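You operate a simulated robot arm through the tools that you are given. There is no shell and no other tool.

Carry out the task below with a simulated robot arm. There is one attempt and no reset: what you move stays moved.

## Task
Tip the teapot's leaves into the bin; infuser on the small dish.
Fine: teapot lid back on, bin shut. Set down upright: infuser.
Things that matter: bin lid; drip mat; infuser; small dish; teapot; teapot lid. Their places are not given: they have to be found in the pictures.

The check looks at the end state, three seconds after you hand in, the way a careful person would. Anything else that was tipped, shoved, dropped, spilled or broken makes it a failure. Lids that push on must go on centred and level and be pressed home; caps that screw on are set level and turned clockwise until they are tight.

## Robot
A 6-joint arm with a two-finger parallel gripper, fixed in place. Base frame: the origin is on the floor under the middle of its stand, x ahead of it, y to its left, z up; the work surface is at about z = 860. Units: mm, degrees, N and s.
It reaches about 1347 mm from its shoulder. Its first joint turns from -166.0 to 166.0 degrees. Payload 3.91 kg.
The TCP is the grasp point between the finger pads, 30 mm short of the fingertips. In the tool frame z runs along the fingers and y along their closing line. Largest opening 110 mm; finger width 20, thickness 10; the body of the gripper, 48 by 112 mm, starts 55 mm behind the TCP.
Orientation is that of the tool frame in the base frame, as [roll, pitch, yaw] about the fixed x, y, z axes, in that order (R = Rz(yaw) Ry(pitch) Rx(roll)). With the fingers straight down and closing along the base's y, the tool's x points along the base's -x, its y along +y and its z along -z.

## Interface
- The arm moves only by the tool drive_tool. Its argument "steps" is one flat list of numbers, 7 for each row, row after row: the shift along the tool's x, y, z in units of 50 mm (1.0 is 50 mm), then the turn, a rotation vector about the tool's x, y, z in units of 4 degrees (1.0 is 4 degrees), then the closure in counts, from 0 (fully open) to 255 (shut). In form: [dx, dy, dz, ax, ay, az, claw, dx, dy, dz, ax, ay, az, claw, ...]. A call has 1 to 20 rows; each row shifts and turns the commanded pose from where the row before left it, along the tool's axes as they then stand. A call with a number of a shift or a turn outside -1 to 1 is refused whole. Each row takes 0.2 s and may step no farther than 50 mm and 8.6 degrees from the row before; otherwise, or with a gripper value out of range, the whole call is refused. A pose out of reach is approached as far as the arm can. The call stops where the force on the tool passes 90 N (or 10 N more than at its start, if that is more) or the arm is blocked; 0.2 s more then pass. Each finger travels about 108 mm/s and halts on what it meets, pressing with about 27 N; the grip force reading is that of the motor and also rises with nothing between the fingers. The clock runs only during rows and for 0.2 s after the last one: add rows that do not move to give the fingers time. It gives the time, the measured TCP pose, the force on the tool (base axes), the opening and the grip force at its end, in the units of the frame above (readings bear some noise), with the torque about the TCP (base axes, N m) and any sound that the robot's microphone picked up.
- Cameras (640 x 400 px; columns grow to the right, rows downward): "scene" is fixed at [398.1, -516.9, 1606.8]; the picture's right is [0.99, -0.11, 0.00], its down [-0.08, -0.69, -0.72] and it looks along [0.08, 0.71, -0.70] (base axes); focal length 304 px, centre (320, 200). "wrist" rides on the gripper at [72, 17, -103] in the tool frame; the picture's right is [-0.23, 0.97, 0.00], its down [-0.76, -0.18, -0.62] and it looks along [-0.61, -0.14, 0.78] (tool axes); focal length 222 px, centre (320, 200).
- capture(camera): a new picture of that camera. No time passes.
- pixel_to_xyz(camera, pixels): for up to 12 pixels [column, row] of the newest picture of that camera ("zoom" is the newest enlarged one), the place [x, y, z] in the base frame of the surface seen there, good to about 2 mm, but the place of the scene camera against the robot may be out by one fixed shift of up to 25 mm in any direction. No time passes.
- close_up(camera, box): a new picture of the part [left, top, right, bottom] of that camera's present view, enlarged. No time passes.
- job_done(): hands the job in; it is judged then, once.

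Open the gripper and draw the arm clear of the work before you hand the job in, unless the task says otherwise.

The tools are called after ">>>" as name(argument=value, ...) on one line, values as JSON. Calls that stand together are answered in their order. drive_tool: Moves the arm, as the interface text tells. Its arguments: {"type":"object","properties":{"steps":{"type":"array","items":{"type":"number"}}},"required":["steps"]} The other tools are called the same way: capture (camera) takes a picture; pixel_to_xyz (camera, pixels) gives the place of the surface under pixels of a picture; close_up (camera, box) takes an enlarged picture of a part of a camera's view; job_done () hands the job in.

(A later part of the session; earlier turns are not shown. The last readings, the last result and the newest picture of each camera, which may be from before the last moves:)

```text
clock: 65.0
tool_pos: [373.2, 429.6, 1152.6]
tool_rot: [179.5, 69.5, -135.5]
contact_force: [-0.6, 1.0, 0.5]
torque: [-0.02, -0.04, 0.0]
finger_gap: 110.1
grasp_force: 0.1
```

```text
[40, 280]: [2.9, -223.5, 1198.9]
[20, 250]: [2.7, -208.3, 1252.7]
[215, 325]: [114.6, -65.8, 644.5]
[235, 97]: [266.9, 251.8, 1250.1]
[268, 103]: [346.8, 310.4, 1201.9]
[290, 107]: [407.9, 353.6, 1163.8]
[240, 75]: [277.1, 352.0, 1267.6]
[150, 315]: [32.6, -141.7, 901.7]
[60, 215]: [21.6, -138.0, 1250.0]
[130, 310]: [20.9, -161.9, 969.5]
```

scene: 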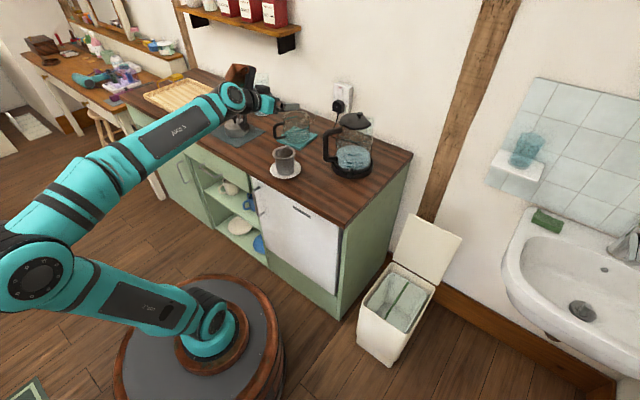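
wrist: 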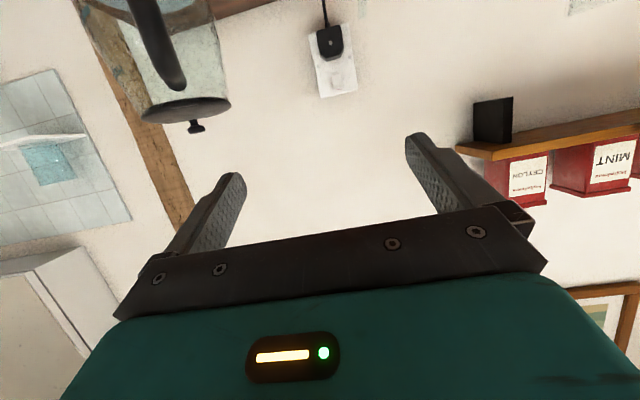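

The elbow is high and free. I move above the grip position (n≈561, t≈−41) and descend to z≈1000.

>>> drive_tool(steps=[0.716, 0.0075, 0.225, 0, 0, 0, 0, 0.716, 0.0075, 0.225, 0, 0, 0, 0, 0.716, 0.0075, 0.225, 0, 0, 0, 0, 0.716, 0.0075, 0.225, 0, 0, 0, 0, 0, 0, 0, 0, 0, 0, 0])

>>> close_up(camera="scene", box=[230, 80, 350, 200])

>>> capture(camera="wrist")

```text
clock: 66.2
tool_pos: [367.3, 427.6, 1002.4]
tool_rot: [179.3, 69.6, -135.6]
contact_force: [-0.7, 0.9, 0.5]
torque: [0.0, -0.02, 0.0]
finger_gap: 109.9
grasp_force: 0.0
```

```text
3.33 times, centred on (290, 140) of scene
```

zoom: 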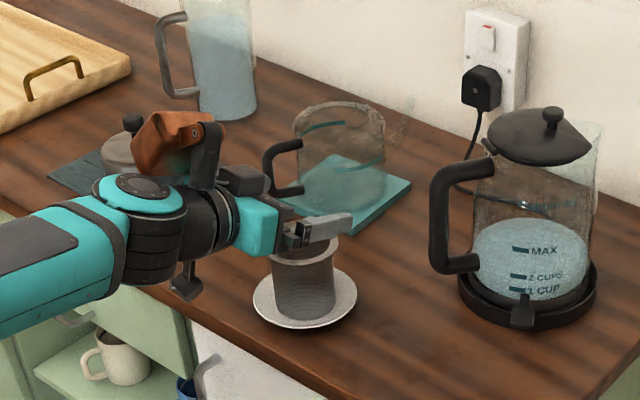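

```text
taken
```

wrist: 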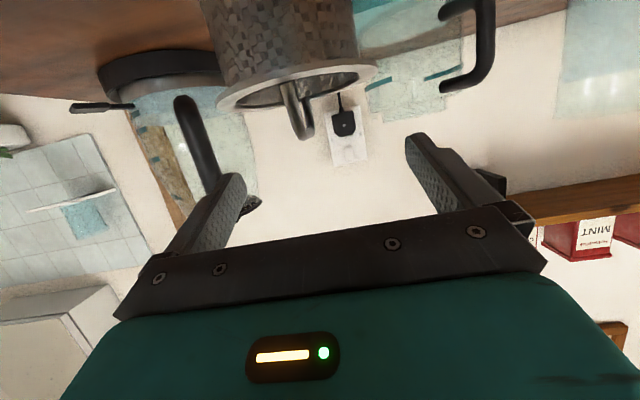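

The infuser sits where expected (rim centre at (297,85), matching the computed 298). I descend the last 90 mm with the open fingers straddling the body.

>>> drive_tool(steps=[0.569, -0.008, 0.2, 0, 0, 0, 0, 0.569, -0.008, 0.2, 0, 0, 0, 0, 0.569, -0.008, 0.2, 0, 0, 0, 0, 0, 0, 0, 0, 0, 0, 0])

>>> close_up(camera="scene", box=[240, 120, 330, 200])

>>> capture(camera="wrist")

```text
clock: 67.2
tool_pos: [366.4, 423.5, 913.0]
tool_rot: [179.4, 69.5, -135.5]
contact_force: [1.3, -0.5, -0.1]
torque: [0.04, -0.01, 0.01]
finger_gap: 109.9
grasp_force: 0.0
```

```text
5.00 times, centred on (285, 160) of scene
```

zoom: 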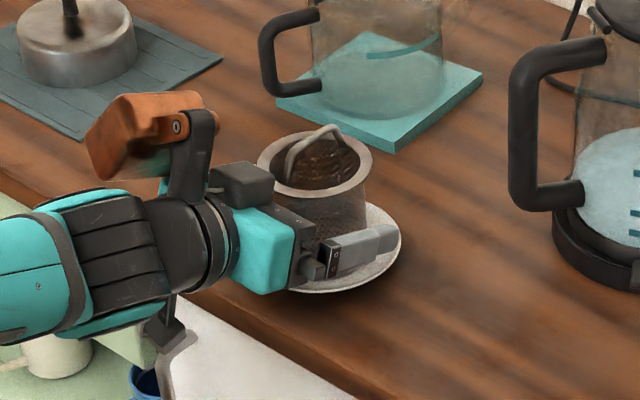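

```text
taken
```

wrist: 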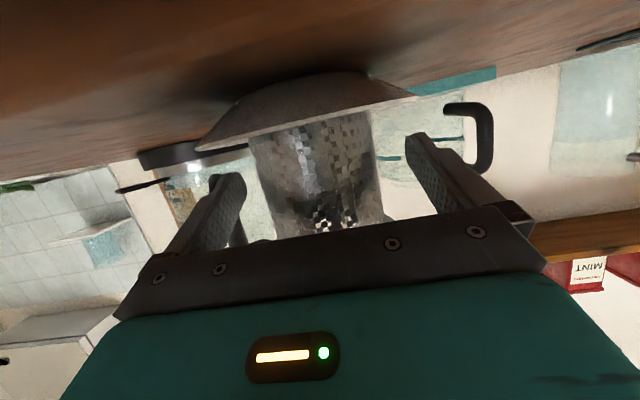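

The fingers straddle the mesh body, clear of dish and rim. Closing on the body.

>>> drive_tool(steps=[0, 0.01, 0, 0, 0, 0, 60, 0, 0, 0, 0, 0, 0, 85, 0, 0, 0, 0, 0, 0, 100, 0, 0, 0, 0, 0, 0, 140, 0, 0, 0, 0, 0, 0, 255, 0, 0, 0, 0, 0, 0, 255, 0, 0, 0, 0, 0, 0, 255])

>>> close_up(camera="scene", box=[240, 120, 330, 200])

>>> capture(camera="wrist")

```text
clock: 68.8
tool_pos: [365.6, 424.9, 912.6]
tool_rot: [179.5, 69.6, -135.6]
contact_force: [0.2, 0.5, -0.3]
torque: [-0.08, -0.05, -0.01]
finger_gap: 68.8
grasp_force: 27.0
```

```text
5.00 times, centred on (285, 160) of scene
```

zoom: 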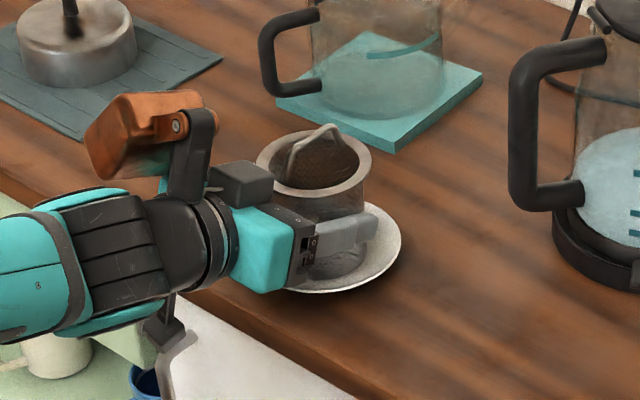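

```text
taken
```

wrist: 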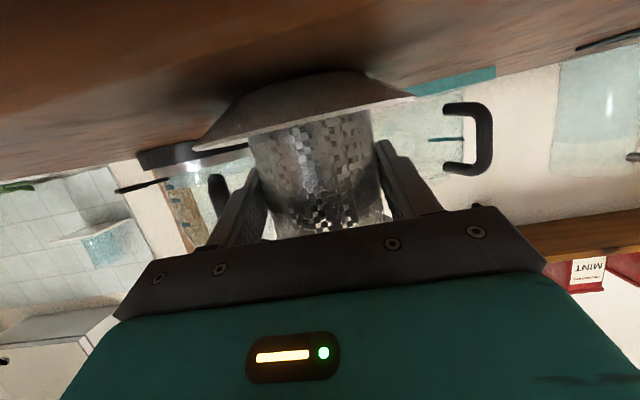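

Body gripped (68.8 mm). I lift slowly and check it follows upright.

>>> drive_tool(steps=[-0.1, 0, -0.036, 0, 0, 0, 255, -0.2, 0, -0.073, 0, 0, 0, 255, -0.4, 0, -0.146, 0, 0, 0, 255, -0.5, 0, -0.182, 0, 0, 0, 255, -0.5, 0, -0.182, 0, 0, 0, 255])

>>> close_up(camera="scene", box=[240, 90, 340, 190])

```text
clock: 70.0
tool_pos: [364.7, 424.6, 1002.2]
tool_rot: [179.4, 69.5, -135.7]
contact_force: [1.0, 0.2, -1.6]
torque: [0.0, -0.03, 0.05]
finger_gap: 68.7
grasp_force: 26.6
```

```text
4.00 times, centred on (290, 140) of scene
```

zoom: 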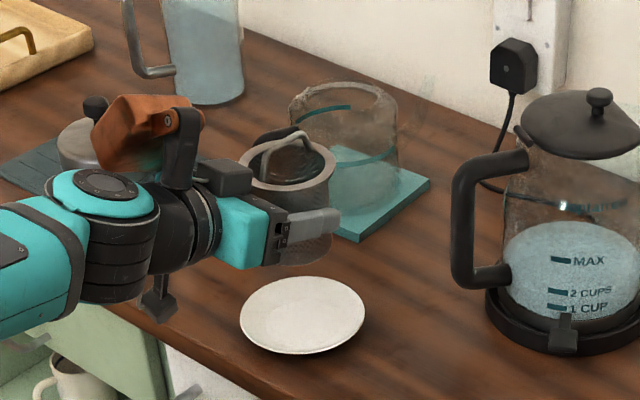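

The infuser is held upright, the dish stays put. I now carry it sideways along the counter's front (well clear of the kettle) towards above the bin.

>>> drive_tool(steps=[0, -0.3, 0, 0, 0, 0, 255, 0, -0.6, 0, 0, 0, 0, 255, 0, -0.7, 0, 0, 0, 0, 255, 0, -0.7, 0, 0, 0, 0, 255, 0, -0.7, 0, 0, 0, 0, 255, 0, -0.7, 0, 0, 0, 0, 255, 0, -0.7, 0, 0, 0, 0, 255, 0, -0.7, 0, 0, 0, 0, 255])

>>> capture(camera="scene")

```text
clock: 71.8
tool_pos: [517.6, 270.6, 997.7]
tool_rot: [179.7, 69.6, -135.5]
contact_force: [-0.9, -0.5, -1.4]
torque: [-0.01, 0.05, 0.0]
finger_gap: 68.8
grasp_force: 27.1
out of reach, approached as far as the arm can: row 3, 4, 5
```

```text
taken
```

scene: 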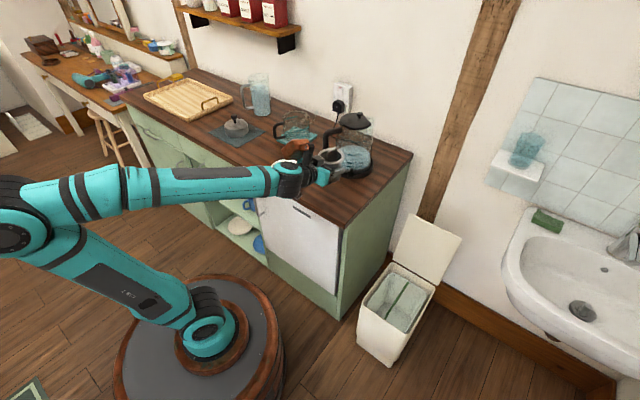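

The infuser is clear of the kettle (kettle handle n≈668 vs. cup edge ≈608). Continuing sideways to above the bin.

>>> drive_tool(steps=[0, -0.6, 0, 0, 0, 0, 255, 0, -0.75, 0, 0, 0, 0, 255, 0, -0.75, 0, 0, 0, 0, 255, 0, -0.75, 0, 0, 0, 0, 255, 0, -0.75, 0, 0, 0, 0, 255, 0, -0.75, 0, 0, 0, 0, 255, 0, -0.75, 0, 0, 0, 0, 255, 0, -0.6, 0, 0, 0, 0, 255, 0, -0.3, 0, 0, 0, 0, 255, 0, 0, 0, 0, 0, 0, 255])

>>> capture(camera="scene")

>>> capture(camera="wrist")

```text
clock: 74.0
tool_pos: [730.8, 57.0, 995.9]
tool_rot: [179.4, 69.6, -135.6]
contact_force: [0.0, 0.2, -1.0]
torque: [-0.01, 0.01, 0.06]
finger_gap: 68.6
grasp_force: 26.9
```

```text
taken
```

scene: 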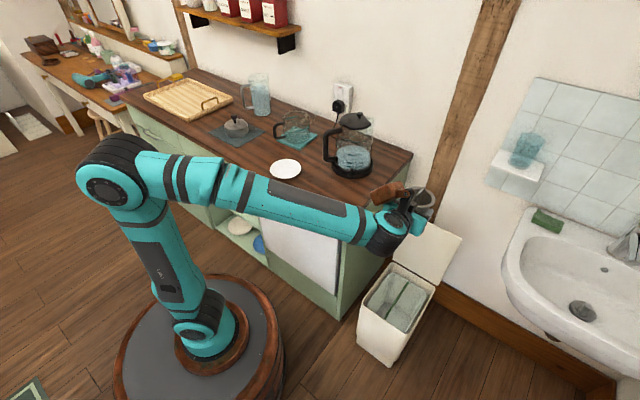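

```text
taken
```

wrist: 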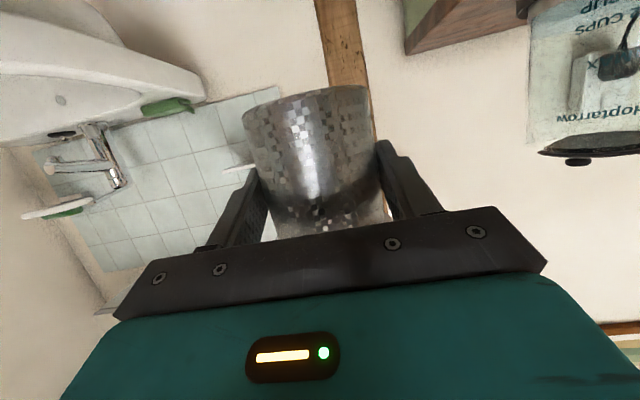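

I now move in over the bin opening and descend to z≈560.

>>> drive_tool(steps=[0.646, 0, 0.35, 0, 0, 0, 255, 0.646, 0, 0.35, 0, 0, 0, 255, 0.646, 0, 0.35, 0, 0, 0, 255, 0.646, 0, 0.35, 0, 0, 0, 255, 0.646, 0, 0.35, 0, 0, 0, 255, 0.646, 0, 0.35, 0, 0, 0, 255, 0.646, 0, 0.35, 0, 0, 0, 255, 0.646, 0, 0.35, 0, 0, 0, 255, 0.646, 0, 0.35, 0, 0, 0, 255, 0.646, 0, 0.35, 0, 0, 0, 255, 0.646, 0, 0.35, 0, 0, 0, 255, 0.646, 0, 0.35, 0, 0, 0, 255, 0, 0, 0, 0, 0, 0, 255])

>>> close_up(camera="scene", box=[340, 200, 470, 370])

>>> capture(camera="scene")

```text
clock: 76.8
tool_pos: [772.2, 103.0, 558.1]
tool_rot: [179.5, 69.6, -135.6]
contact_force: [0.3, 0.3, -0.7]
torque: [0.01, -0.01, 0.0]
finger_gap: 68.5
grasp_force: 27.3
```

```text
2.35 times, centred on (405, 285) of scene
```

zoom: 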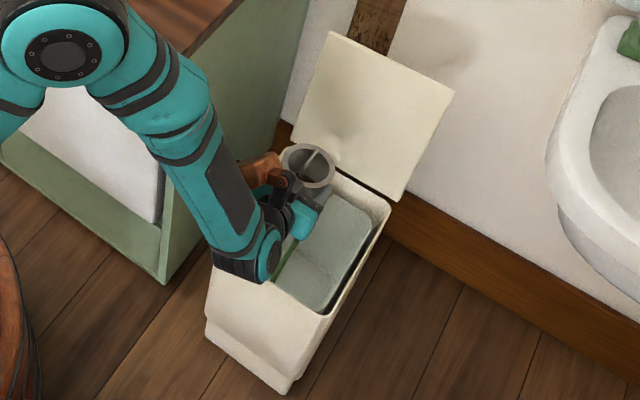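

```text
taken
```

scene: 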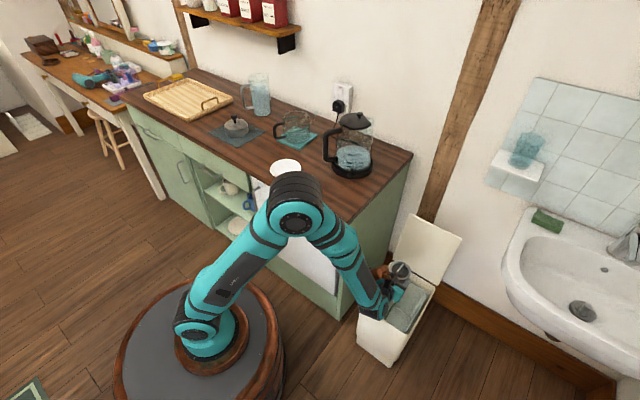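

The infuser is over the bin opening at n≈629, t≈473. I begin turning the tool about its own axis (mouth towards the bin's middle), first about 76°, so nothing falls yet.

>>> drive_tool(steps=[0, 0, 0, 0, 0, 1, 255, 0, 0, 0, 0, 0, 1, 255, 0, 0, 0, 0, 0, 1, 255, 0, 0, 0, 0, 0, 1, 255, 0, 0, 0, 0, 0, 1, 255, 0, 0, 0, 0, 0, 1, 255, 0, 0, 0, 0, 0, 1, 255, 0, 0, 0, 0, 0, 1, 255, 0, 0, 0, 0, 0, 1, 255, 0, 0, 0, 0, 0, 1, 255])

>>> close_up(camera="scene", box=[340, 200, 470, 370])

```text
clock: 79.0
tool_pos: [772.6, 102.6, 558.7]
tool_rot: [120.0, 45.7, 157.4]
contact_force: [-0.4, -0.5, -0.3]
torque: [0.03, 0.0, -0.02]
finger_gap: 68.6
grasp_force: 27.5
```

```text
2.35 times, centred on (405, 285) of scene
```

zoom: 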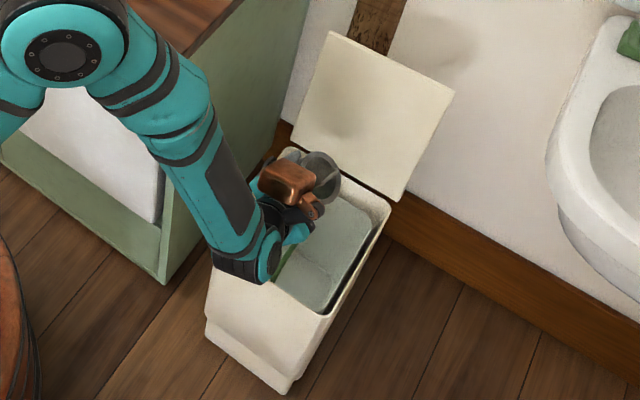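

Turning works (40°). I continue to 80°, then lower by 50 mm so the mouth will be near the bin's rim height.

>>> drive_tool(steps=[0, 0, 0, 0, 0, 1, 255, 0, 0, 0, 0, 0, 1, 255, 0, 0, 0, 0, 0, 1, 255, 0, 0, 0, 0, 0, 1, 255, 0, 0, 0, 0, 0, 1, 255, 0, 0, 0, 0, 0, 1, 255, 0, 0, 0, 0, 0, 1, 255, 0, 0, 0, 0, 0, 1, 255, 0, 0, 0, 0, 0, 1, 255, 0, 0, 0, 0, 0, 1, 255, 0.08, -0.463, 0.171, 0, 0, 0, 255, 0.08, -0.463, 0.171, 0, 0, 0, 255, 0, 0, 0, 0, 0, 0, 255])

>>> close_up(camera="scene", box=[340, 200, 470, 370])

>>> capture(camera="wrist")

```text
clock: 81.8
tool_pos: [772.5, 101.3, 508.8]
tool_rot: [110.6, 9.2, 138.4]
contact_force: [-0.4, -0.2, 0.2]
torque: [0.01, 0.0, 0.0]
finger_gap: 68.8
grasp_force: 27.0
```

```text
2.35 times, centred on (405, 285) of scene
```

zoom: 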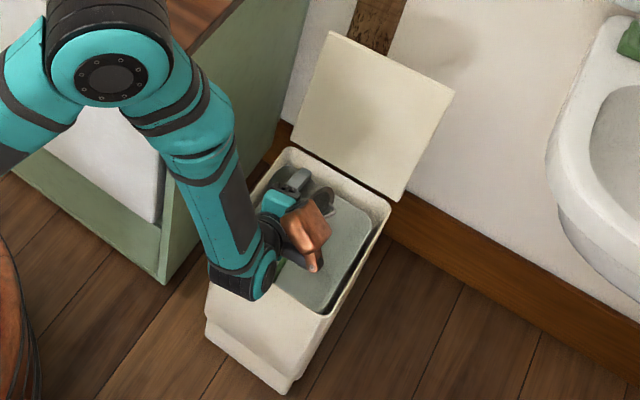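

```text
taken
```

wrist: 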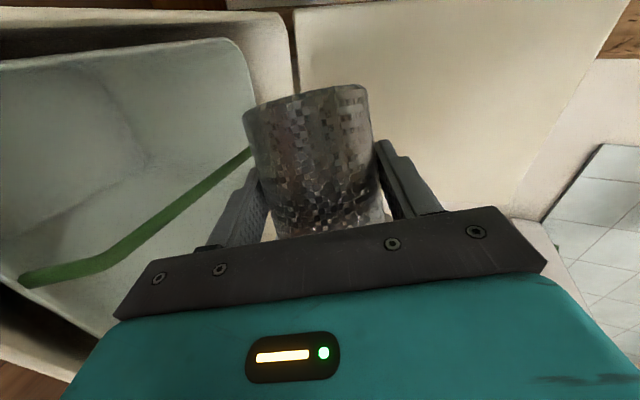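

I notice the green thing is a bar across the bin's opening (wrist (135,215)). I measure its height and place.

>>> pixel_to_xyz(camera="wrist", pixels=[[240, 155], [200, 187], [160, 218], [120, 248], [80, 268], [30, 280], [250, 60], [100, 60], [240, 25], [290, 60], [60, 180], [20, 330]])

>>> pixel_to_xyz(camera="scene", pixels=[[387, 318], [390, 312], [410, 300], [420, 285], [408, 326], [370, 300], [395, 267]])

```text
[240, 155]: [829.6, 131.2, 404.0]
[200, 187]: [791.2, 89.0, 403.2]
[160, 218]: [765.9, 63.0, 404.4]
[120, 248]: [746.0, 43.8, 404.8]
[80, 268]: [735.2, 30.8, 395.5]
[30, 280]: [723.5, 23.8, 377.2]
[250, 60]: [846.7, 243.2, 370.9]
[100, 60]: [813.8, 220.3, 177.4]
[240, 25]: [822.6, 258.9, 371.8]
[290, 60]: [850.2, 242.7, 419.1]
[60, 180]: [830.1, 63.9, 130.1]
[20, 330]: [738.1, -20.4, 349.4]
```

```text
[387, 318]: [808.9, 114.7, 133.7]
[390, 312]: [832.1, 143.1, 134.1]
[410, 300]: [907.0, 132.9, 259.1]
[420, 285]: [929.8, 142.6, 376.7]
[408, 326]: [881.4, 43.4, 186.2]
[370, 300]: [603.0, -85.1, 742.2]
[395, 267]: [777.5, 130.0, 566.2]
```

The green bar runs along the bin's middle at t≈497, z≈404 (an arch below the rim). I shift 15 mm to the counter side, then keep turning to about 120° and look.

>>> drive_tool(steps=[0.295, 0.052, 0, 0, 0, 0, 255, 0, 0, 0, 0, 0, 1, 255, 0, 0, 0, 0, 0, 1, 255, 0, 0, 0, 0, 0, 1, 255, 0, 0, 0, 0, 0, 1, 255, 0, 0, 0, 0, 0, 1, 255, 0, 0, 0, 0, 0, 1, 255, 0, 0, 0, 0, 0, 1, 255, 0, 0, 0, 0, 0, 1, 255, 0, 0, 0, 0, 0, 1, 255, 0, 0, 0, 0, 0, 1, 255, 0, 0, 0, 0, 0, 0, 255])

>>> capture(camera="wrist")

>>> close_up(camera="scene", box=[350, 230, 450, 340])

```text
clock: 84.4
tool_pos: [761.4, 112.1, 508.1]
tool_rot: [113.2, -28.2, 123.4]
contact_force: [-0.2, 0.4, -0.3]
torque: [-0.05, 0.01, 0.0]
finger_gap: 68.6
grasp_force: 27.1
```

```text
taken
```

wrist: 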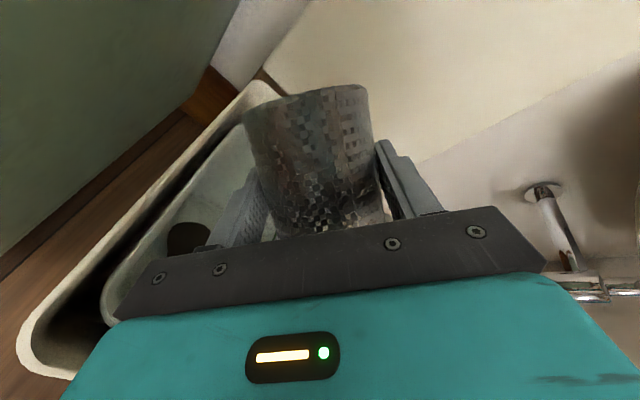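

```text
3.64 times, centred on (400, 285) of scene
```

zoom: 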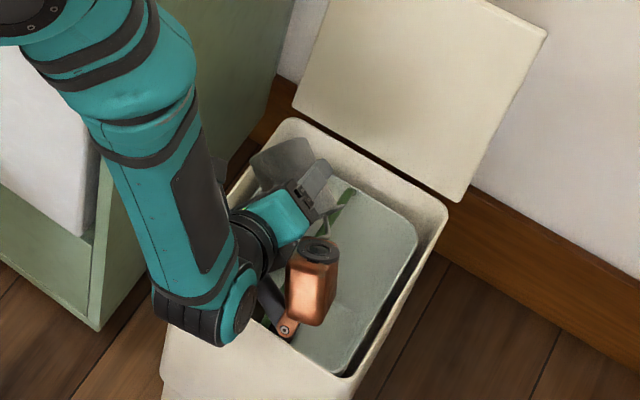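

A dark brown blob is visible at wrist (188,238) in the bin; zooming to see whether it's the leaves.

>>> close_up(camera="wrist", box=[100, 160, 260, 290])

>>> pixel_to_xyz(camera="wrist", pixels=[[188, 238], [175, 230], [200, 235], [185, 245], [150, 200], [230, 140]])

```text
3.08 times, centred on (180, 225) of wrist
```

zoom: 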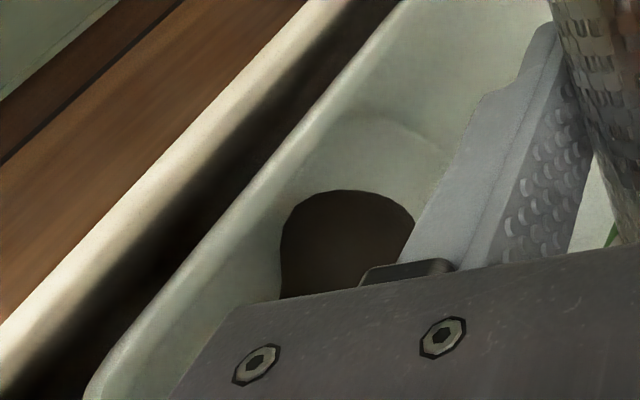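

```text
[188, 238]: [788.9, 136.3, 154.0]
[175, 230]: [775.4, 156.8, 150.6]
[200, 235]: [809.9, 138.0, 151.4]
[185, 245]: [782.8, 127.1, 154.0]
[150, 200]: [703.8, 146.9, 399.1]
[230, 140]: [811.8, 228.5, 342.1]
```

The clump of leaves lies on the bin's floor (z≈152). I turn on to about 160° to let anything left fall out, with a small shake.

>>> drive_tool(steps=[0, 0, 0, 0, 0, 1, 255, 0, 0, 0, 0, 0, 1, 255, 0, 0, 0, 0, 0, 1, 255, 0, 0, 0, 0, 0, 1, 255, 0, 0, 0, 0, 0, 1, 255, 0, 0, 0, 0, 0, 1, 255, 0, 0, 0, 0, 0, 1, 255, 0, 0, 0, 0, 0, 1, 255, 0, 0, 0, 0, 0, 1, 255, 0, 0, 0, 0, 0, 1, 255, -0.3, 0, 0, 0, 0, 0, 255, 0.3, 0, 0, 0, 0, 0, 255, -0.3, 0, 0, 0, 0, 0, 255, 0.3, 0, 0, 0, 0, 0, 255, 0, 0, 0, 0, 0, 0, 255])

>>> capture(camera="wrist")

>>> close_up(camera="scene", box=[350, 230, 450, 340])

```text
clock: 87.6
tool_pos: [762.0, 112.2, 509.0]
tool_rot: [137.7, -62.0, 90.8]
contact_force: [0.0, -0.5, -0.9]
torque: [-0.03, 0.01, -0.03]
finger_gap: 68.5
grasp_force: 27.0
```

```text
taken
```

wrist: 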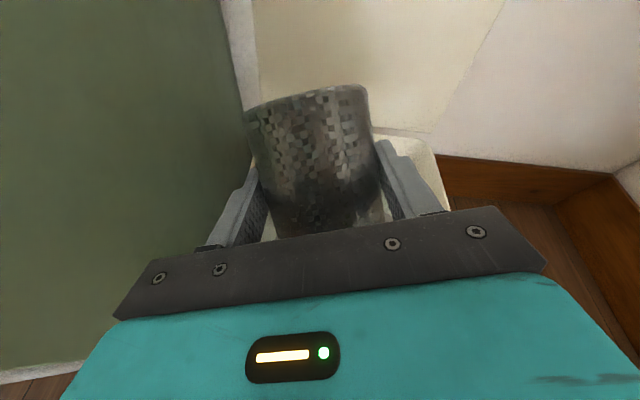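

```text
3.64 times, centred on (400, 285) of scene
```

zoom: 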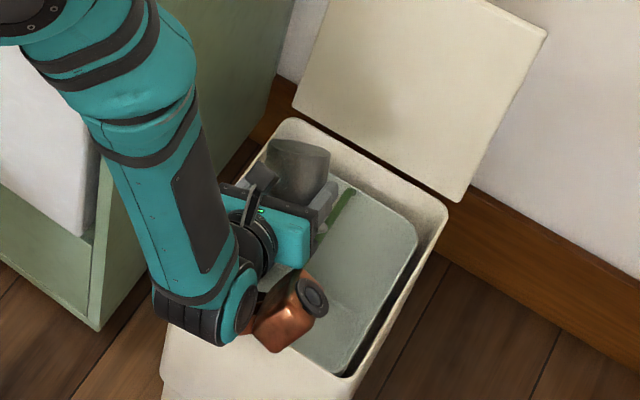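

Everything is inverted and nothing clings visibly outside. I turn back upright: first to 80°, then rise 50 mm.

>>> drive_tool(steps=[0, 0, 0, 0, 0, -1, 255, 0, 0, 0, 0, 0, -1, 255, 0, 0, 0, 0, 0, -1, 255, 0, 0, 0, 0, 0, -1, 255, 0, 0, 0, 0, 0, -1, 255, 0, 0, 0, 0, 0, -1, 255, 0, 0, 0, 0, 0, -1, 255, 0, 0, 0, 0, 0, -1, 255, 0, 0, 0, 0, 0, -1, 255, 0, 0, 0, 0, 0, -1, 255, 0, 0, 0, 0, 0, -1, 255, 0, 0, 0, 0, 0, -1, 255, 0, 0, 0, 0, 0, -1, 255, 0, 0, 0, 0, 0, -1, 255, 0, 0, 0, 0, 0, -1, 255, 0, 0, 0, 0, 0, -1, 255, 0, 0, 0, 0, 0, -1, 255, 0, 0, 0, 0, 0, -1, 255, 0, 0, 0, 0, 0, -1, 255, 0, 0, 0, 0, 0, -1, 255])

>>> drive_tool(steps=[-0.08, 0.463, -0.171, 0, 0, 0, 255, -0.08, 0.463, -0.171, 0, 0, 0, 255, 0, 0, 0, 0, 0, -1, 255, 0, 0, 0, 0, 0, -1, 255, 0, 0, 0, 0, 0, -1, 255, 0, 0, 0, 0, 0, -1, 255, 0, 0, 0, 0, 0, -1, 255, 0, 0, 0, 0, 0, -1, 255, 0, 0, 0, 0, 0, -1, 255, 0, 0, 0, 0, 0, -1, 255, 0, 0, 0, 0, 0, -1, 255, 0, 0, 0, 0, 0, -1, 255, 0, 0, 0, 0, 0, 0, 255])

>>> close_up(camera="scene", box=[350, 230, 450, 340])

>>> capture(camera="wrist")

```text
clock: 91.8
tool_pos: [762.0, 113.0, 509.2]
tool_rot: [110.8, 9.2, 138.4]
contact_force: [-1.0, -0.3, -0.9]
torque: [0.01, 0.0, 0.03]
finger_gap: 68.9
grasp_force: 27.6
```

```text
clock: 94.6
tool_pos: [762.0, 112.1, 558.4]
tool_rot: [120.0, 45.7, 157.4]
contact_force: [0.4, -0.2, 0.3]
torque: [0.04, -0.01, -0.01]
finger_gap: 68.8
grasp_force: 27.4
```

```text
3.64 times, centred on (400, 285) of scene
```

zoom: 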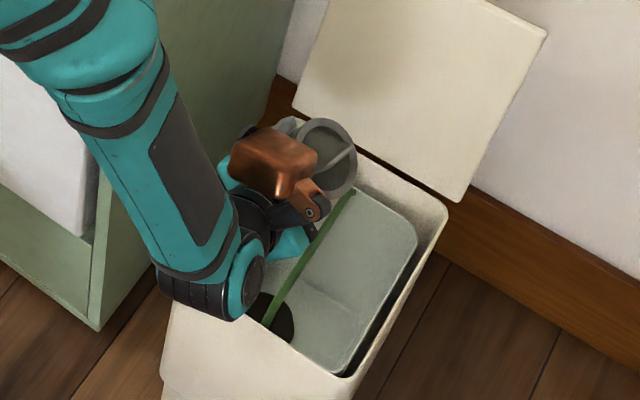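

```text
taken
```

wrist: 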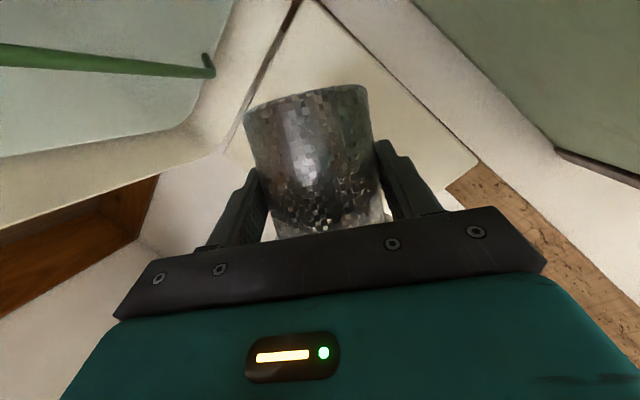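

In the scene zoom the dark clump lies in the bin at (275,315). I zoom in on the infuser's inside to check it is empty.

>>> close_up(camera="scene", box=[380, 250, 420, 290])

```text
10.00 times, centred on (400, 270) of scene
```

zoom: 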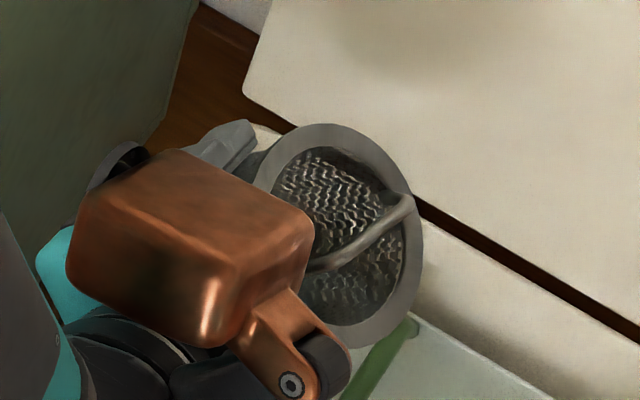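

Its mesh is empty. I finish turning upright (40° more) and rise away from the bin.

>>> drive_tool(steps=[0, 0, 0, 0, 0, -1, 255, 0, 0, 0, 0, 0, -1, 255, 0, 0, 0, 0, 0, -1, 255, 0, 0, 0, 0, 0, -1, 255, 0, 0, 0, 0, 0, -1, 255, 0, 0, 0, 0, 0, -1, 255, 0, 0, 0, 0, 0, -1, 255, 0, 0, 0, 0, 0, -1, 255, 0, 0, 0, 0, 0, -1, 255, 0, 0, 0, 0, 0, -1, 255, 0, 0, 0, 0, 0, 0, 255])

>>> drive_tool(steps=[-0.646, 0, -0.35, 0, 0, 0, 255, -0.646, 0, -0.35, 0, 0, 0, 255, -0.646, 0, -0.35, 0, 0, 0, 255, -0.646, 0, -0.35, 0, 0, 0, 255, -0.646, 0, -0.35, 0, 0, 0, 255, -0.646, 0, -0.35, 0, 0, 0, 255, -0.646, 0, -0.35, 0, 0, 0, 255, -0.646, 0, -0.35, 0, 0, 0, 255, -0.646, 0, -0.35, 0, 0, 0, 255, -0.646, 0, -0.35, 0, 0, 0, 255, -0.646, 0, -0.35, 0, 0, 0, 255, -0.646, 0, -0.35, 0, 0, 0, 255, -0.75, 0, -0.273, 0, 0, 0, 255, 0, 0, 0, 0, 0, 0, 255])

>>> capture(camera="scene")

>>> close_up(camera="scene", box=[340, 180, 450, 350])

```text
clock: 97.0
tool_pos: [764.0, 111.4, 558.2]
tool_rot: [179.6, 69.6, -135.3]
contact_force: [0.1, -0.8, -0.5]
torque: [-0.01, 0.02, 0.02]
finger_gap: 68.7
grasp_force: 26.6
```

```text
clock: 100.0
tool_pos: [719.1, 68.7, 1035.5]
tool_rot: [179.4, 69.6, -135.6]
contact_force: [-0.1, -0.9, 0.1]
torque: [0.01, 0.01, 0.01]
finger_gap: 68.7
grasp_force: 27.0
```

```text
taken
```

scene: 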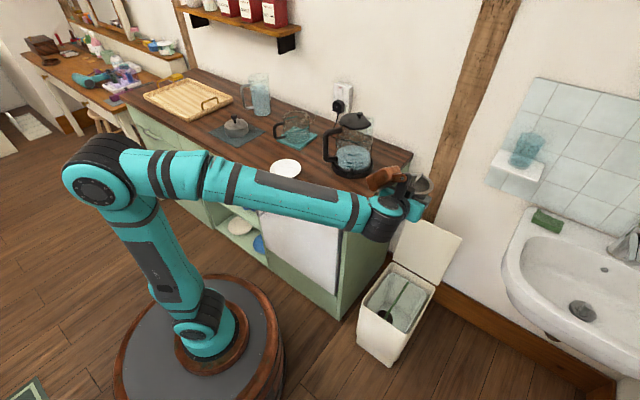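

```text
2.35 times, centred on (395, 265) of scene
```

zoom: 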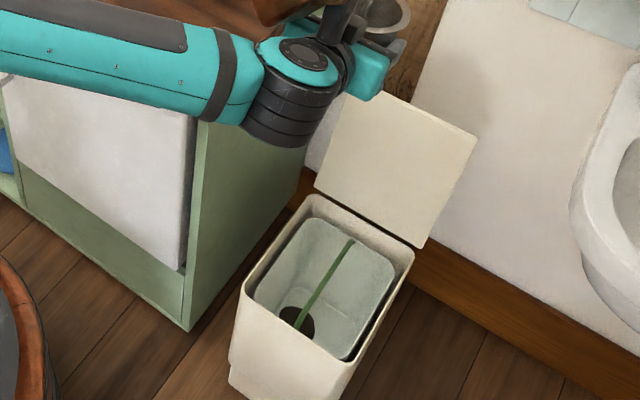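

The clump lies in the bin, nothing on the floor. I carry the infuser back along the counter's front to above the dish.

>>> drive_tool(steps=[0, 0.4, 0, 0, 0, 0, 255, 0, 0.7, 0, 0, 0, 0, 255, 0, 0.75, 0, 0, 0, 0, 255, 0, 0.75, 0, 0, 0, 0, 255, 0, 0.75, 0, 0, 0, 0, 255, 0, 0.75, 0, 0, 0, 0, 255, 0, 0.75, 0, 0, 0, 0, 255, 0, 0.75, 0, 0, 0, 0, 255, 0, 0.75, 0, 0, 0, 0, 255, 0, 0.75, 0, 0, 0, 0, 255, 0, 0.75, 0, 0, 0, 0, 255, 0, 0.75, 0, 0, 0, 0, 255, 0, 0.75, 0, 0, 0, 0, 255, 0, 0.6, 0, 0, 0, 0, 255, 0, 0, 0, 0, 0, 0, 255])

>>> capture(camera="scene")

>>> capture(camera="wrist")

```text
clock: 103.2
tool_pos: [368.0, 421.4, 1037.2]
tool_rot: [179.5, 69.6, -135.6]
contact_force: [0.2, -0.8, -0.3]
torque: [-0.01, -0.02, 0.0]
finger_gap: 68.7
grasp_force: 27.2
```

```text
taken
```

scene: 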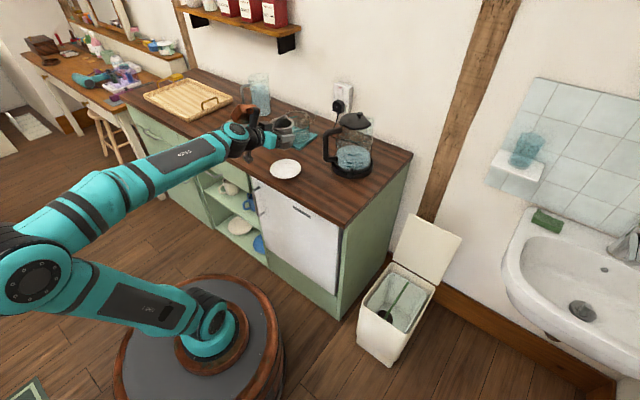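

```text
taken
```

wrist: 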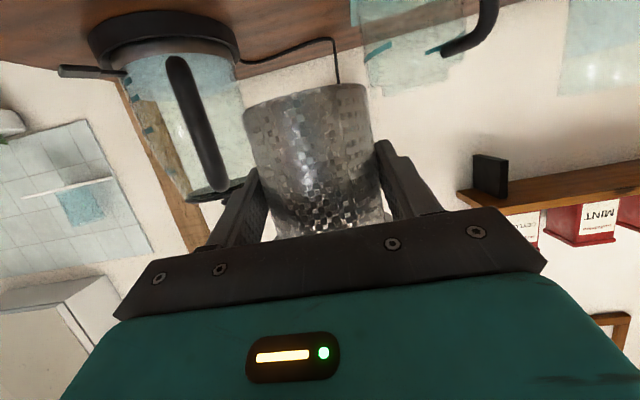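

Back above the dish. I align (t −2.7 mm) and descend to ~12 mm above the set-down height, then inspect.

>>> drive_tool(steps=[0.526, 0.054, 0.1915, 0, 0, 0, 255, 0.526, 0, 0.1915, 0, 0, 0, 255, 0.526, 0, 0.1915, 0, 0, 0, 255, 0.526, 0, 0.1915, 0, 0, 0, 255, 0, 0, 0, 0, 0, 0, 255])

>>> close_up(camera="scene", box=[240, 120, 330, 200])

>>> capture(camera="wrist")

```text
clock: 104.4
tool_pos: [366.1, 422.0, 925.5]
tool_rot: [179.5, 69.5, -135.4]
contact_force: [0.6, 0.6, -0.2]
torque: [0.01, 0.0, 0.0]
finger_gap: 68.6
grasp_force: 26.9
```

```text
5.00 times, centred on (285, 160) of scene
```

zoom: 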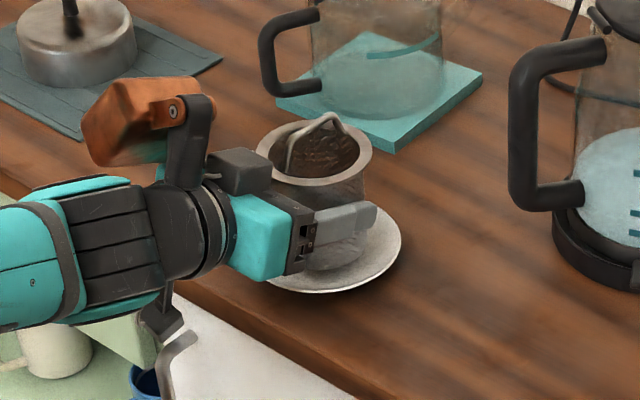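

```text
taken
```

wrist: 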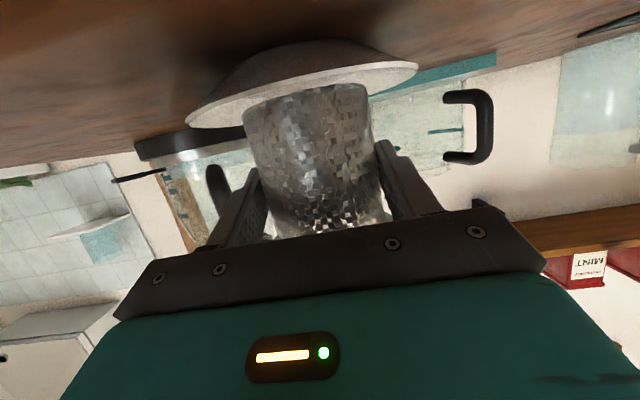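

Level and centred over the dish. Lowering in small steps: first 10 mm.

>>> drive_tool(steps=[0.066, 0.02, 0.024, 0, 0, 0, 255, 0.066, 0, 0.024, 0, 0, 0, 255, 0.066, 0, 0.024, 0, 0, 0, 255])

>>> drive_tool(steps=[0.028, 0, 0.01, 0, 0, 0, 255])

>>> drive_tool(steps=[0.028, 0, 0.01, 0, 0, 0, 255])

```text
clock: 105.2
tool_pos: [364.6, 422.6, 914.9]
tool_rot: [179.4, 69.6, -135.5]
contact_force: [-1.1, 0.5, 4.6]
torque: [0.09, -0.09, -0.01]
finger_gap: 68.9
grasp_force: 27.2
```

```text
clock: 105.6
tool_pos: [365.3, 424.3, 914.2]
tool_rot: [179.5, 69.8, -135.6]
contact_force: [1.8, 0.8, 13.6]
torque: [0.14, -0.51, 0.02]
finger_gap: 68.7
grasp_force: 27.4
```

```text
clock: 106.0
tool_pos: [365.5, 423.1, 911.1]
tool_rot: [179.6, 69.5, -135.5]
contact_force: [2.8, -0.1, 15.8]
torque: [-0.01, -0.53, -0.03]
finger_gap: 68.4
grasp_force: 27.0
```

Seated on the dish (≈15 N). I open the fingers gently.

>>> drive_tool(steps=[-0.02, 0, -0.007, 0, 0, 0, 150, 0, 0, 0, 0, 0, 0, 95, 0, 0, 0, 0, 0, 0, 85, 0, 0, 0, 0, 0, 0, 60, 0, 0, 0, 0, 0, 0, 30, 0, 0, 0, 0, 0, 0, 0, 0, 0, 0, 0, 0, 0, 0, 0, 0, 0, 0, 0, 0, 0])

>>> close_up(camera="scene", box=[240, 120, 330, 200])

>>> capture(camera="wrist")

```text
clock: 107.8
tool_pos: [365.5, 422.7, 911.6]
tool_rot: [179.5, 69.7, -135.7]
contact_force: [0.3, 0.2, 0.3]
torque: [0.01, 0.02, 0.01]
finger_gap: 110.0
grasp_force: 0.0
```

```text
5.00 times, centred on (285, 160) of scene
```

zoom: 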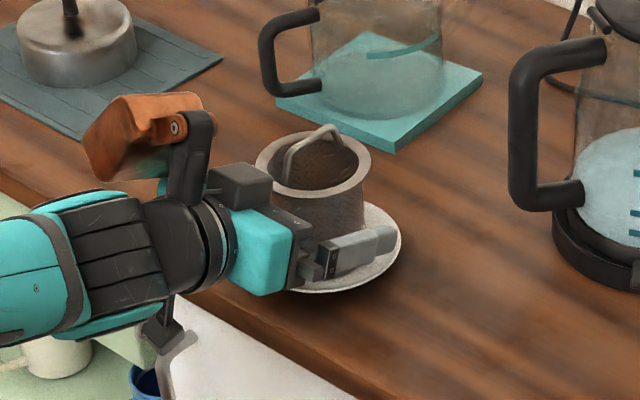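

```text
taken
```

wrist: 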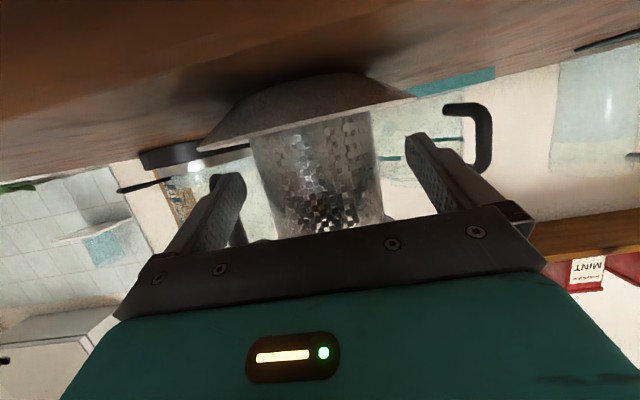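

Released and upright. I move back 5 mm, rise straight up to z≈1150 with open fingers and check.

>>> drive_tool(steps=[0.034, 0, -0.094, 0, 0, 0, 0, -0.3, 0, -0.109, 0, 0, 0, 0, -0.7, 0, -0.2548, 0, 0, 0, 0, -0.9, 0, -0.3276, 0, 0, 0, 0, -0.9, 0, -0.3276, 0, 0, 0, 0, -0.9, 0, -0.3276, 0, 0, 0, 0, -0.7, 0, -0.2548, 0, 0, 0, 0, 0, 0, 0, 0, 0, 0, 0])

>>> close_up(camera="scene", box=[240, 120, 330, 200])

```text
clock: 109.6
tool_pos: [364.2, 421.8, 1147.0]
tool_rot: [179.4, 69.5, -135.6]
contact_force: [0.3, -0.2, -0.3]
torque: [-0.02, -0.01, -0.05]
finger_gap: 110.0
grasp_force: 0.1
```

```text
5.00 times, centred on (285, 160) of scene
```

zoom: 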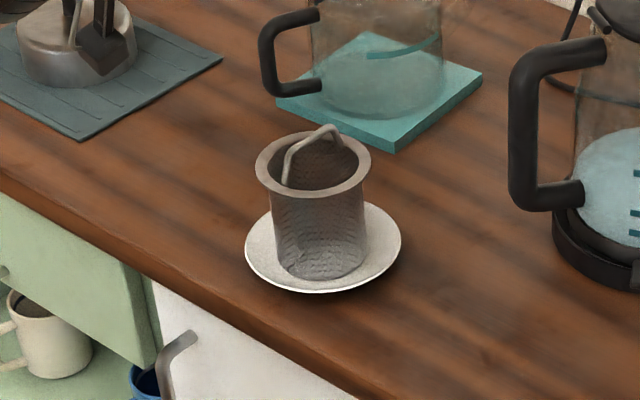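

The infuser stands upright in the dish's centre. I pitch the tool back to pointing straight down.

>>> drive_tool(steps=[0, 0, 0, 0, 0.972, 0, 0, 0, 0, 0, 0, 0.972, 0, 0, 0, 0, 0, 0, 0.972, 0, 0, 0, 0, 0, 0, 0.972, 0, 0, 0, 0, 0, 0, 0.972, 0, 0, 0, 0, 0, 0, 0.972, 0, 0, 0, 0, 0, 0, 0.972, 0, 0, 0, 0, 0, 0, 0.972, 0, 0, 0, 0, 0, 0, 0.972, 0, 0, 0, 0, 0, 0, 0.972, 0, 0, 0, 0, 0, 0, 0.972, 0, 0, 0, 0, 0, 0, 0.972, 0, 0, 0, 0, 0, 0, 0.972, 0, 0, 0, 0, 0, 0, 0.972, 0, 0, 0, 0, 0, 0, 0.972, 0, 0, 0, 0, 0, 0, 0.972, 0, 0, 0, 0, 0, 0, 0.972, 0, 0, 0, 0, 0, 0, 0.972, 0, 0, 0, 0, 0, 0, 0, 0, 0])

>>> capture(camera="wrist")

>>> close_up(camera="wrist", box=[260, 30, 380, 150])

```text
clock: 113.6
tool_pos: [363.9, 421.0, 1146.5]
tool_rot: [179.8, -0.6, -135.1]
contact_force: [0.3, 0.4, -0.3]
torque: [0.02, -0.04, -0.02]
finger_gap: 110.0
grasp_force: 0.1
```

```text
taken
```

wrist: 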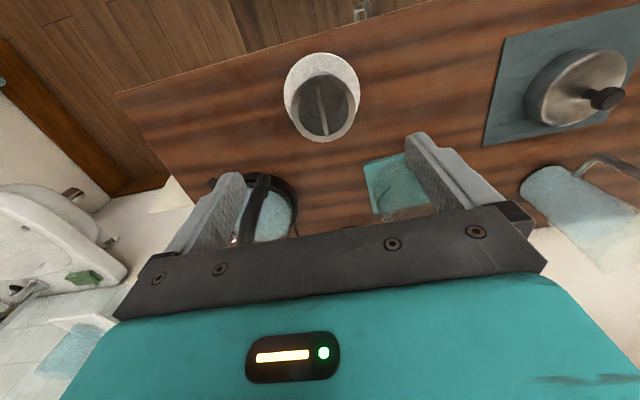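

```text
3.33 times, centred on (320, 90) of wrist
```

zoom: 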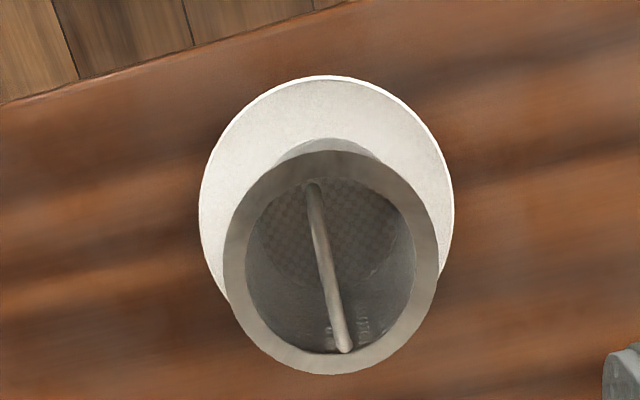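

The infuser is empty. I check its levelness by rim heights: zoom (235,260), (425,250), (320,160), (335,365).

>>> pixel_to_xyz(camera="zoom", pixels=[[235, 260], [427, 250], [320, 162], [335, 366], [260, 320], [405, 320], [204, 220], [449, 210], [325, 82]])

```text
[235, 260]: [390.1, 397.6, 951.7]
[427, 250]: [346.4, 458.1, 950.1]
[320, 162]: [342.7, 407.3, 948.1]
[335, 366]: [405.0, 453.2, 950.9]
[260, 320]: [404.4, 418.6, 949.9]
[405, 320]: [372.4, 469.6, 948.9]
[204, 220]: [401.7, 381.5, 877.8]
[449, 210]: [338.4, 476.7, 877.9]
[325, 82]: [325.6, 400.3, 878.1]
```

Level within noise and centred. Now the teapot lid: I turn back to the yaw used for taking it off and go above the lid on the mat.

>>> drive_tool(steps=[0, 0, 0, 0, 0, 0.9375, 0, 0, 0, 0, 0, 0, 0.9375, 0, 0, 0, 0, 0, 0, 0.9375, 0, 0, 0, 0, 0, 0, 0.9375, 0, 0, 0, 0, 0, 0, 0.9375, 0, 0, 0, 0, 0, 0, 0.9375, 0, 0, 0, 0, 0, 0, 0.9375, 0, 0, 0, 0, 0, 0, 0.9375, 0, 0, 0, 0, 0, 0, 0.9375, 0, 0, 0, 0, 0, 0, 0.9375, 0, 0, 0, 0, 0, 0, 0.9375, 0, 0, 0, 0, 0, 0, 0.9375, 0])

>>> drive_tool(steps=[0.453, 0.72, 0, 0, 0, 0, 0, 0.453, 0.72, 0, 0, 0, 0, 0, 0.453, 0.72, 0, 0, 0, 0, 0, 0.453, 0.72, 0, 0, 0, 0, 0, 0.453, 0.72, 0, 0, 0, 0, 0, 0.453, 0.72, 0, 0, 0, 0, 0, 0.453, 0.72, 0, 0, 0, 0, 0, 0.453, 0.72, 0, 0, 0, 0, 0, 0.453, 0.72, 0, 0, 0, 0, 0, 0, 0, 0, 0, 0, 0, 80])

>>> capture(camera="wrist")

>>> close_up(camera="wrist", box=[240, 40, 400, 180])

```text
clock: 116.2
tool_pos: [362.8, 420.2, 1146.1]
tool_rot: [-179.9, -0.4, 179.7]
contact_force: [0.4, 0.0, -0.4]
torque: [-0.01, 0.01, -0.01]
finger_gap: 109.8
grasp_force: 0.1
```

```text
clock: 118.4
tool_pos: [159.8, 745.0, 1147.1]
tool_rot: [-179.8, -0.4, 179.9]
contact_force: [0.2, -0.1, -0.4]
torque: [-0.04, 0.0, 0.0]
finger_gap: 75.4
grasp_force: 0.0
```

```text
taken
```

wrist: 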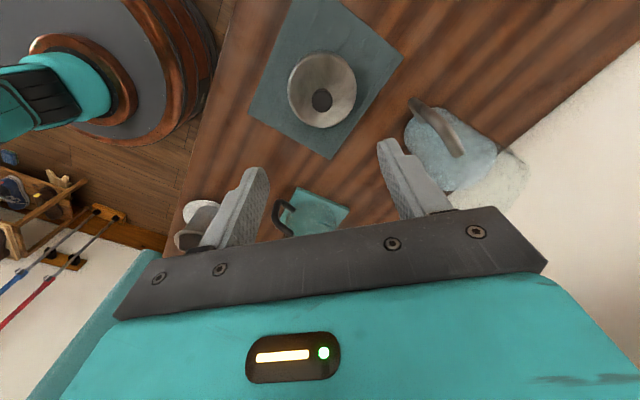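

```text
2.86 times, centred on (320, 110) of wrist
```

zoom: 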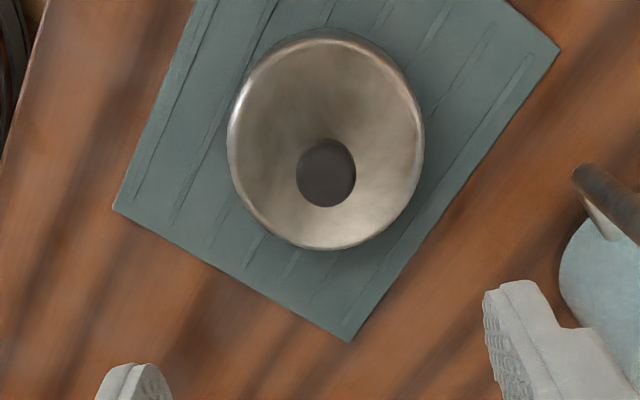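

The knob is at zoom (326,172). I measure the knob and lid positions on the mat.

>>> pixel_to_xyz(camera="zoom", pixels=[[326, 172], [301, 172], [350, 172], [326, 146], [326, 200], [233, 140], [419, 140], [326, 45], [330, 244]])

```text
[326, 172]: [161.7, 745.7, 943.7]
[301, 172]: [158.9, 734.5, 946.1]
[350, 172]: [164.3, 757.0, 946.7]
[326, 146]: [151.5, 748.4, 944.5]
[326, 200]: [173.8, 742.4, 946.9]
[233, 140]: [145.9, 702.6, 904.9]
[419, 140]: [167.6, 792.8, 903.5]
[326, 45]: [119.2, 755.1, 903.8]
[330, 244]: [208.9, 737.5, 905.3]
```

Knob centre (162,746), top z≈945. I descend onto it and close.

>>> drive_tool(steps=[-0.038, 0.016, 0.85, 0, 0, 0, 100, 0, 0, 0.85, 0, 0, 0, 110, 0, 0, 0.85, 0, 0, 0, 110, 0, 0, 0.85, 0, 0, 0, 110, 0, 0, 0.65, 0, 0, 0, 110, 0, 0, 0, 0, 0, 0, 110])

>>> capture(camera="wrist")

```text
clock: 119.8
tool_pos: [160.9, 745.2, 945.1]
tool_rot: [-179.8, -0.4, 179.9]
contact_force: [-0.4, -0.2, -0.2]
torque: [-0.03, -0.01, -0.02]
finger_gap: 62.3
grasp_force: 0.1
```

```text
taken
```

wrist: 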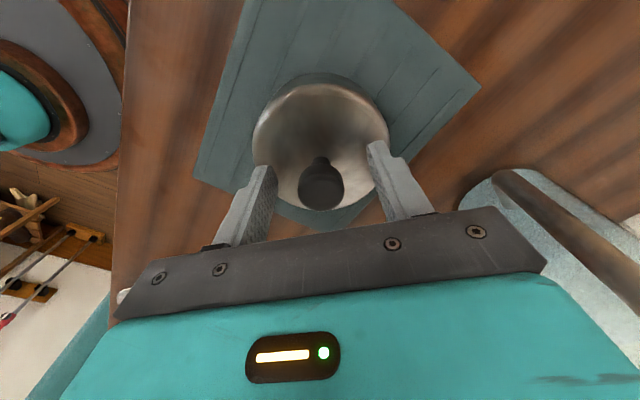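

The knob is centred between the fingers. Closing and lifting gently.

>>> drive_tool(steps=[0, 0, 0, 0, 0, 0, 160, 0, 0, 0, 0, 0, 0, 185, 0, 0, 0, 0, 0, 0, 255, 0, 0, 0, 0, 0, 0, 255, 0, 0, 0, 0, 0, 0, 255, 0, 0, -0.2, 0, 0, 0, 255, 0, 0, -0.5, 0, 0, 0, 255, 0, 0, -0.8, 0, 0, 0, 255, 0, 0, -0.8, 0, 0, 0, 255, 0, 0, -0.8, 0, 0, 0, 255, 0, 0, -0.8, 0, 0, 0, 255, 0, 0, -0.5, 0, 0, 0, 255])

>>> close_up(camera="scene", box=[190, 50, 340, 170])

>>> capture(camera="wrist")

```text
clock: 122.4
tool_pos: [161.1, 746.8, 1165.1]
tool_rot: [-179.7, -0.4, 179.9]
contact_force: [0.0, 0.1, -0.5]
torque: [-0.01, -0.02, -0.02]
finger_gap: 26.4
grasp_force: 27.3
```

```text
3.33 times, centred on (265, 110) of scene
```

zoom: 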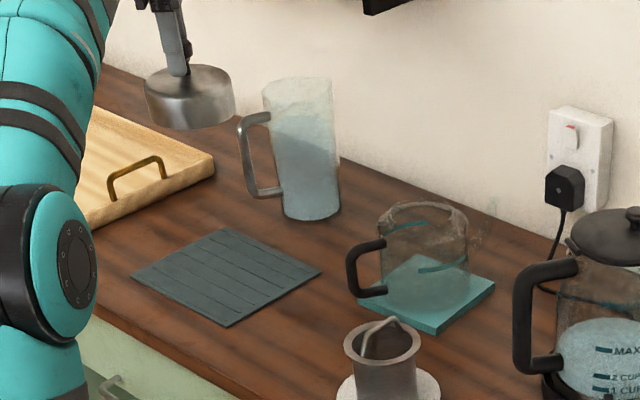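

```text
taken
```

wrist: 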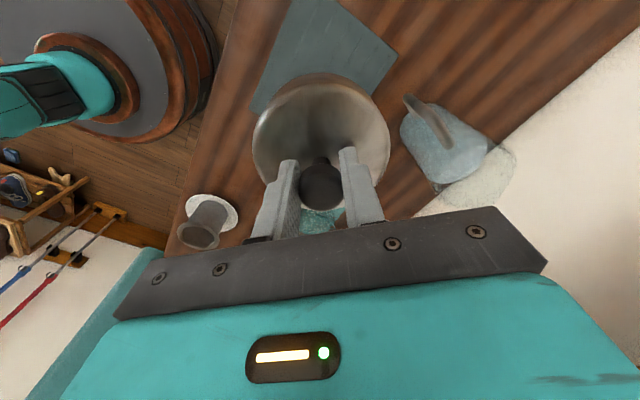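

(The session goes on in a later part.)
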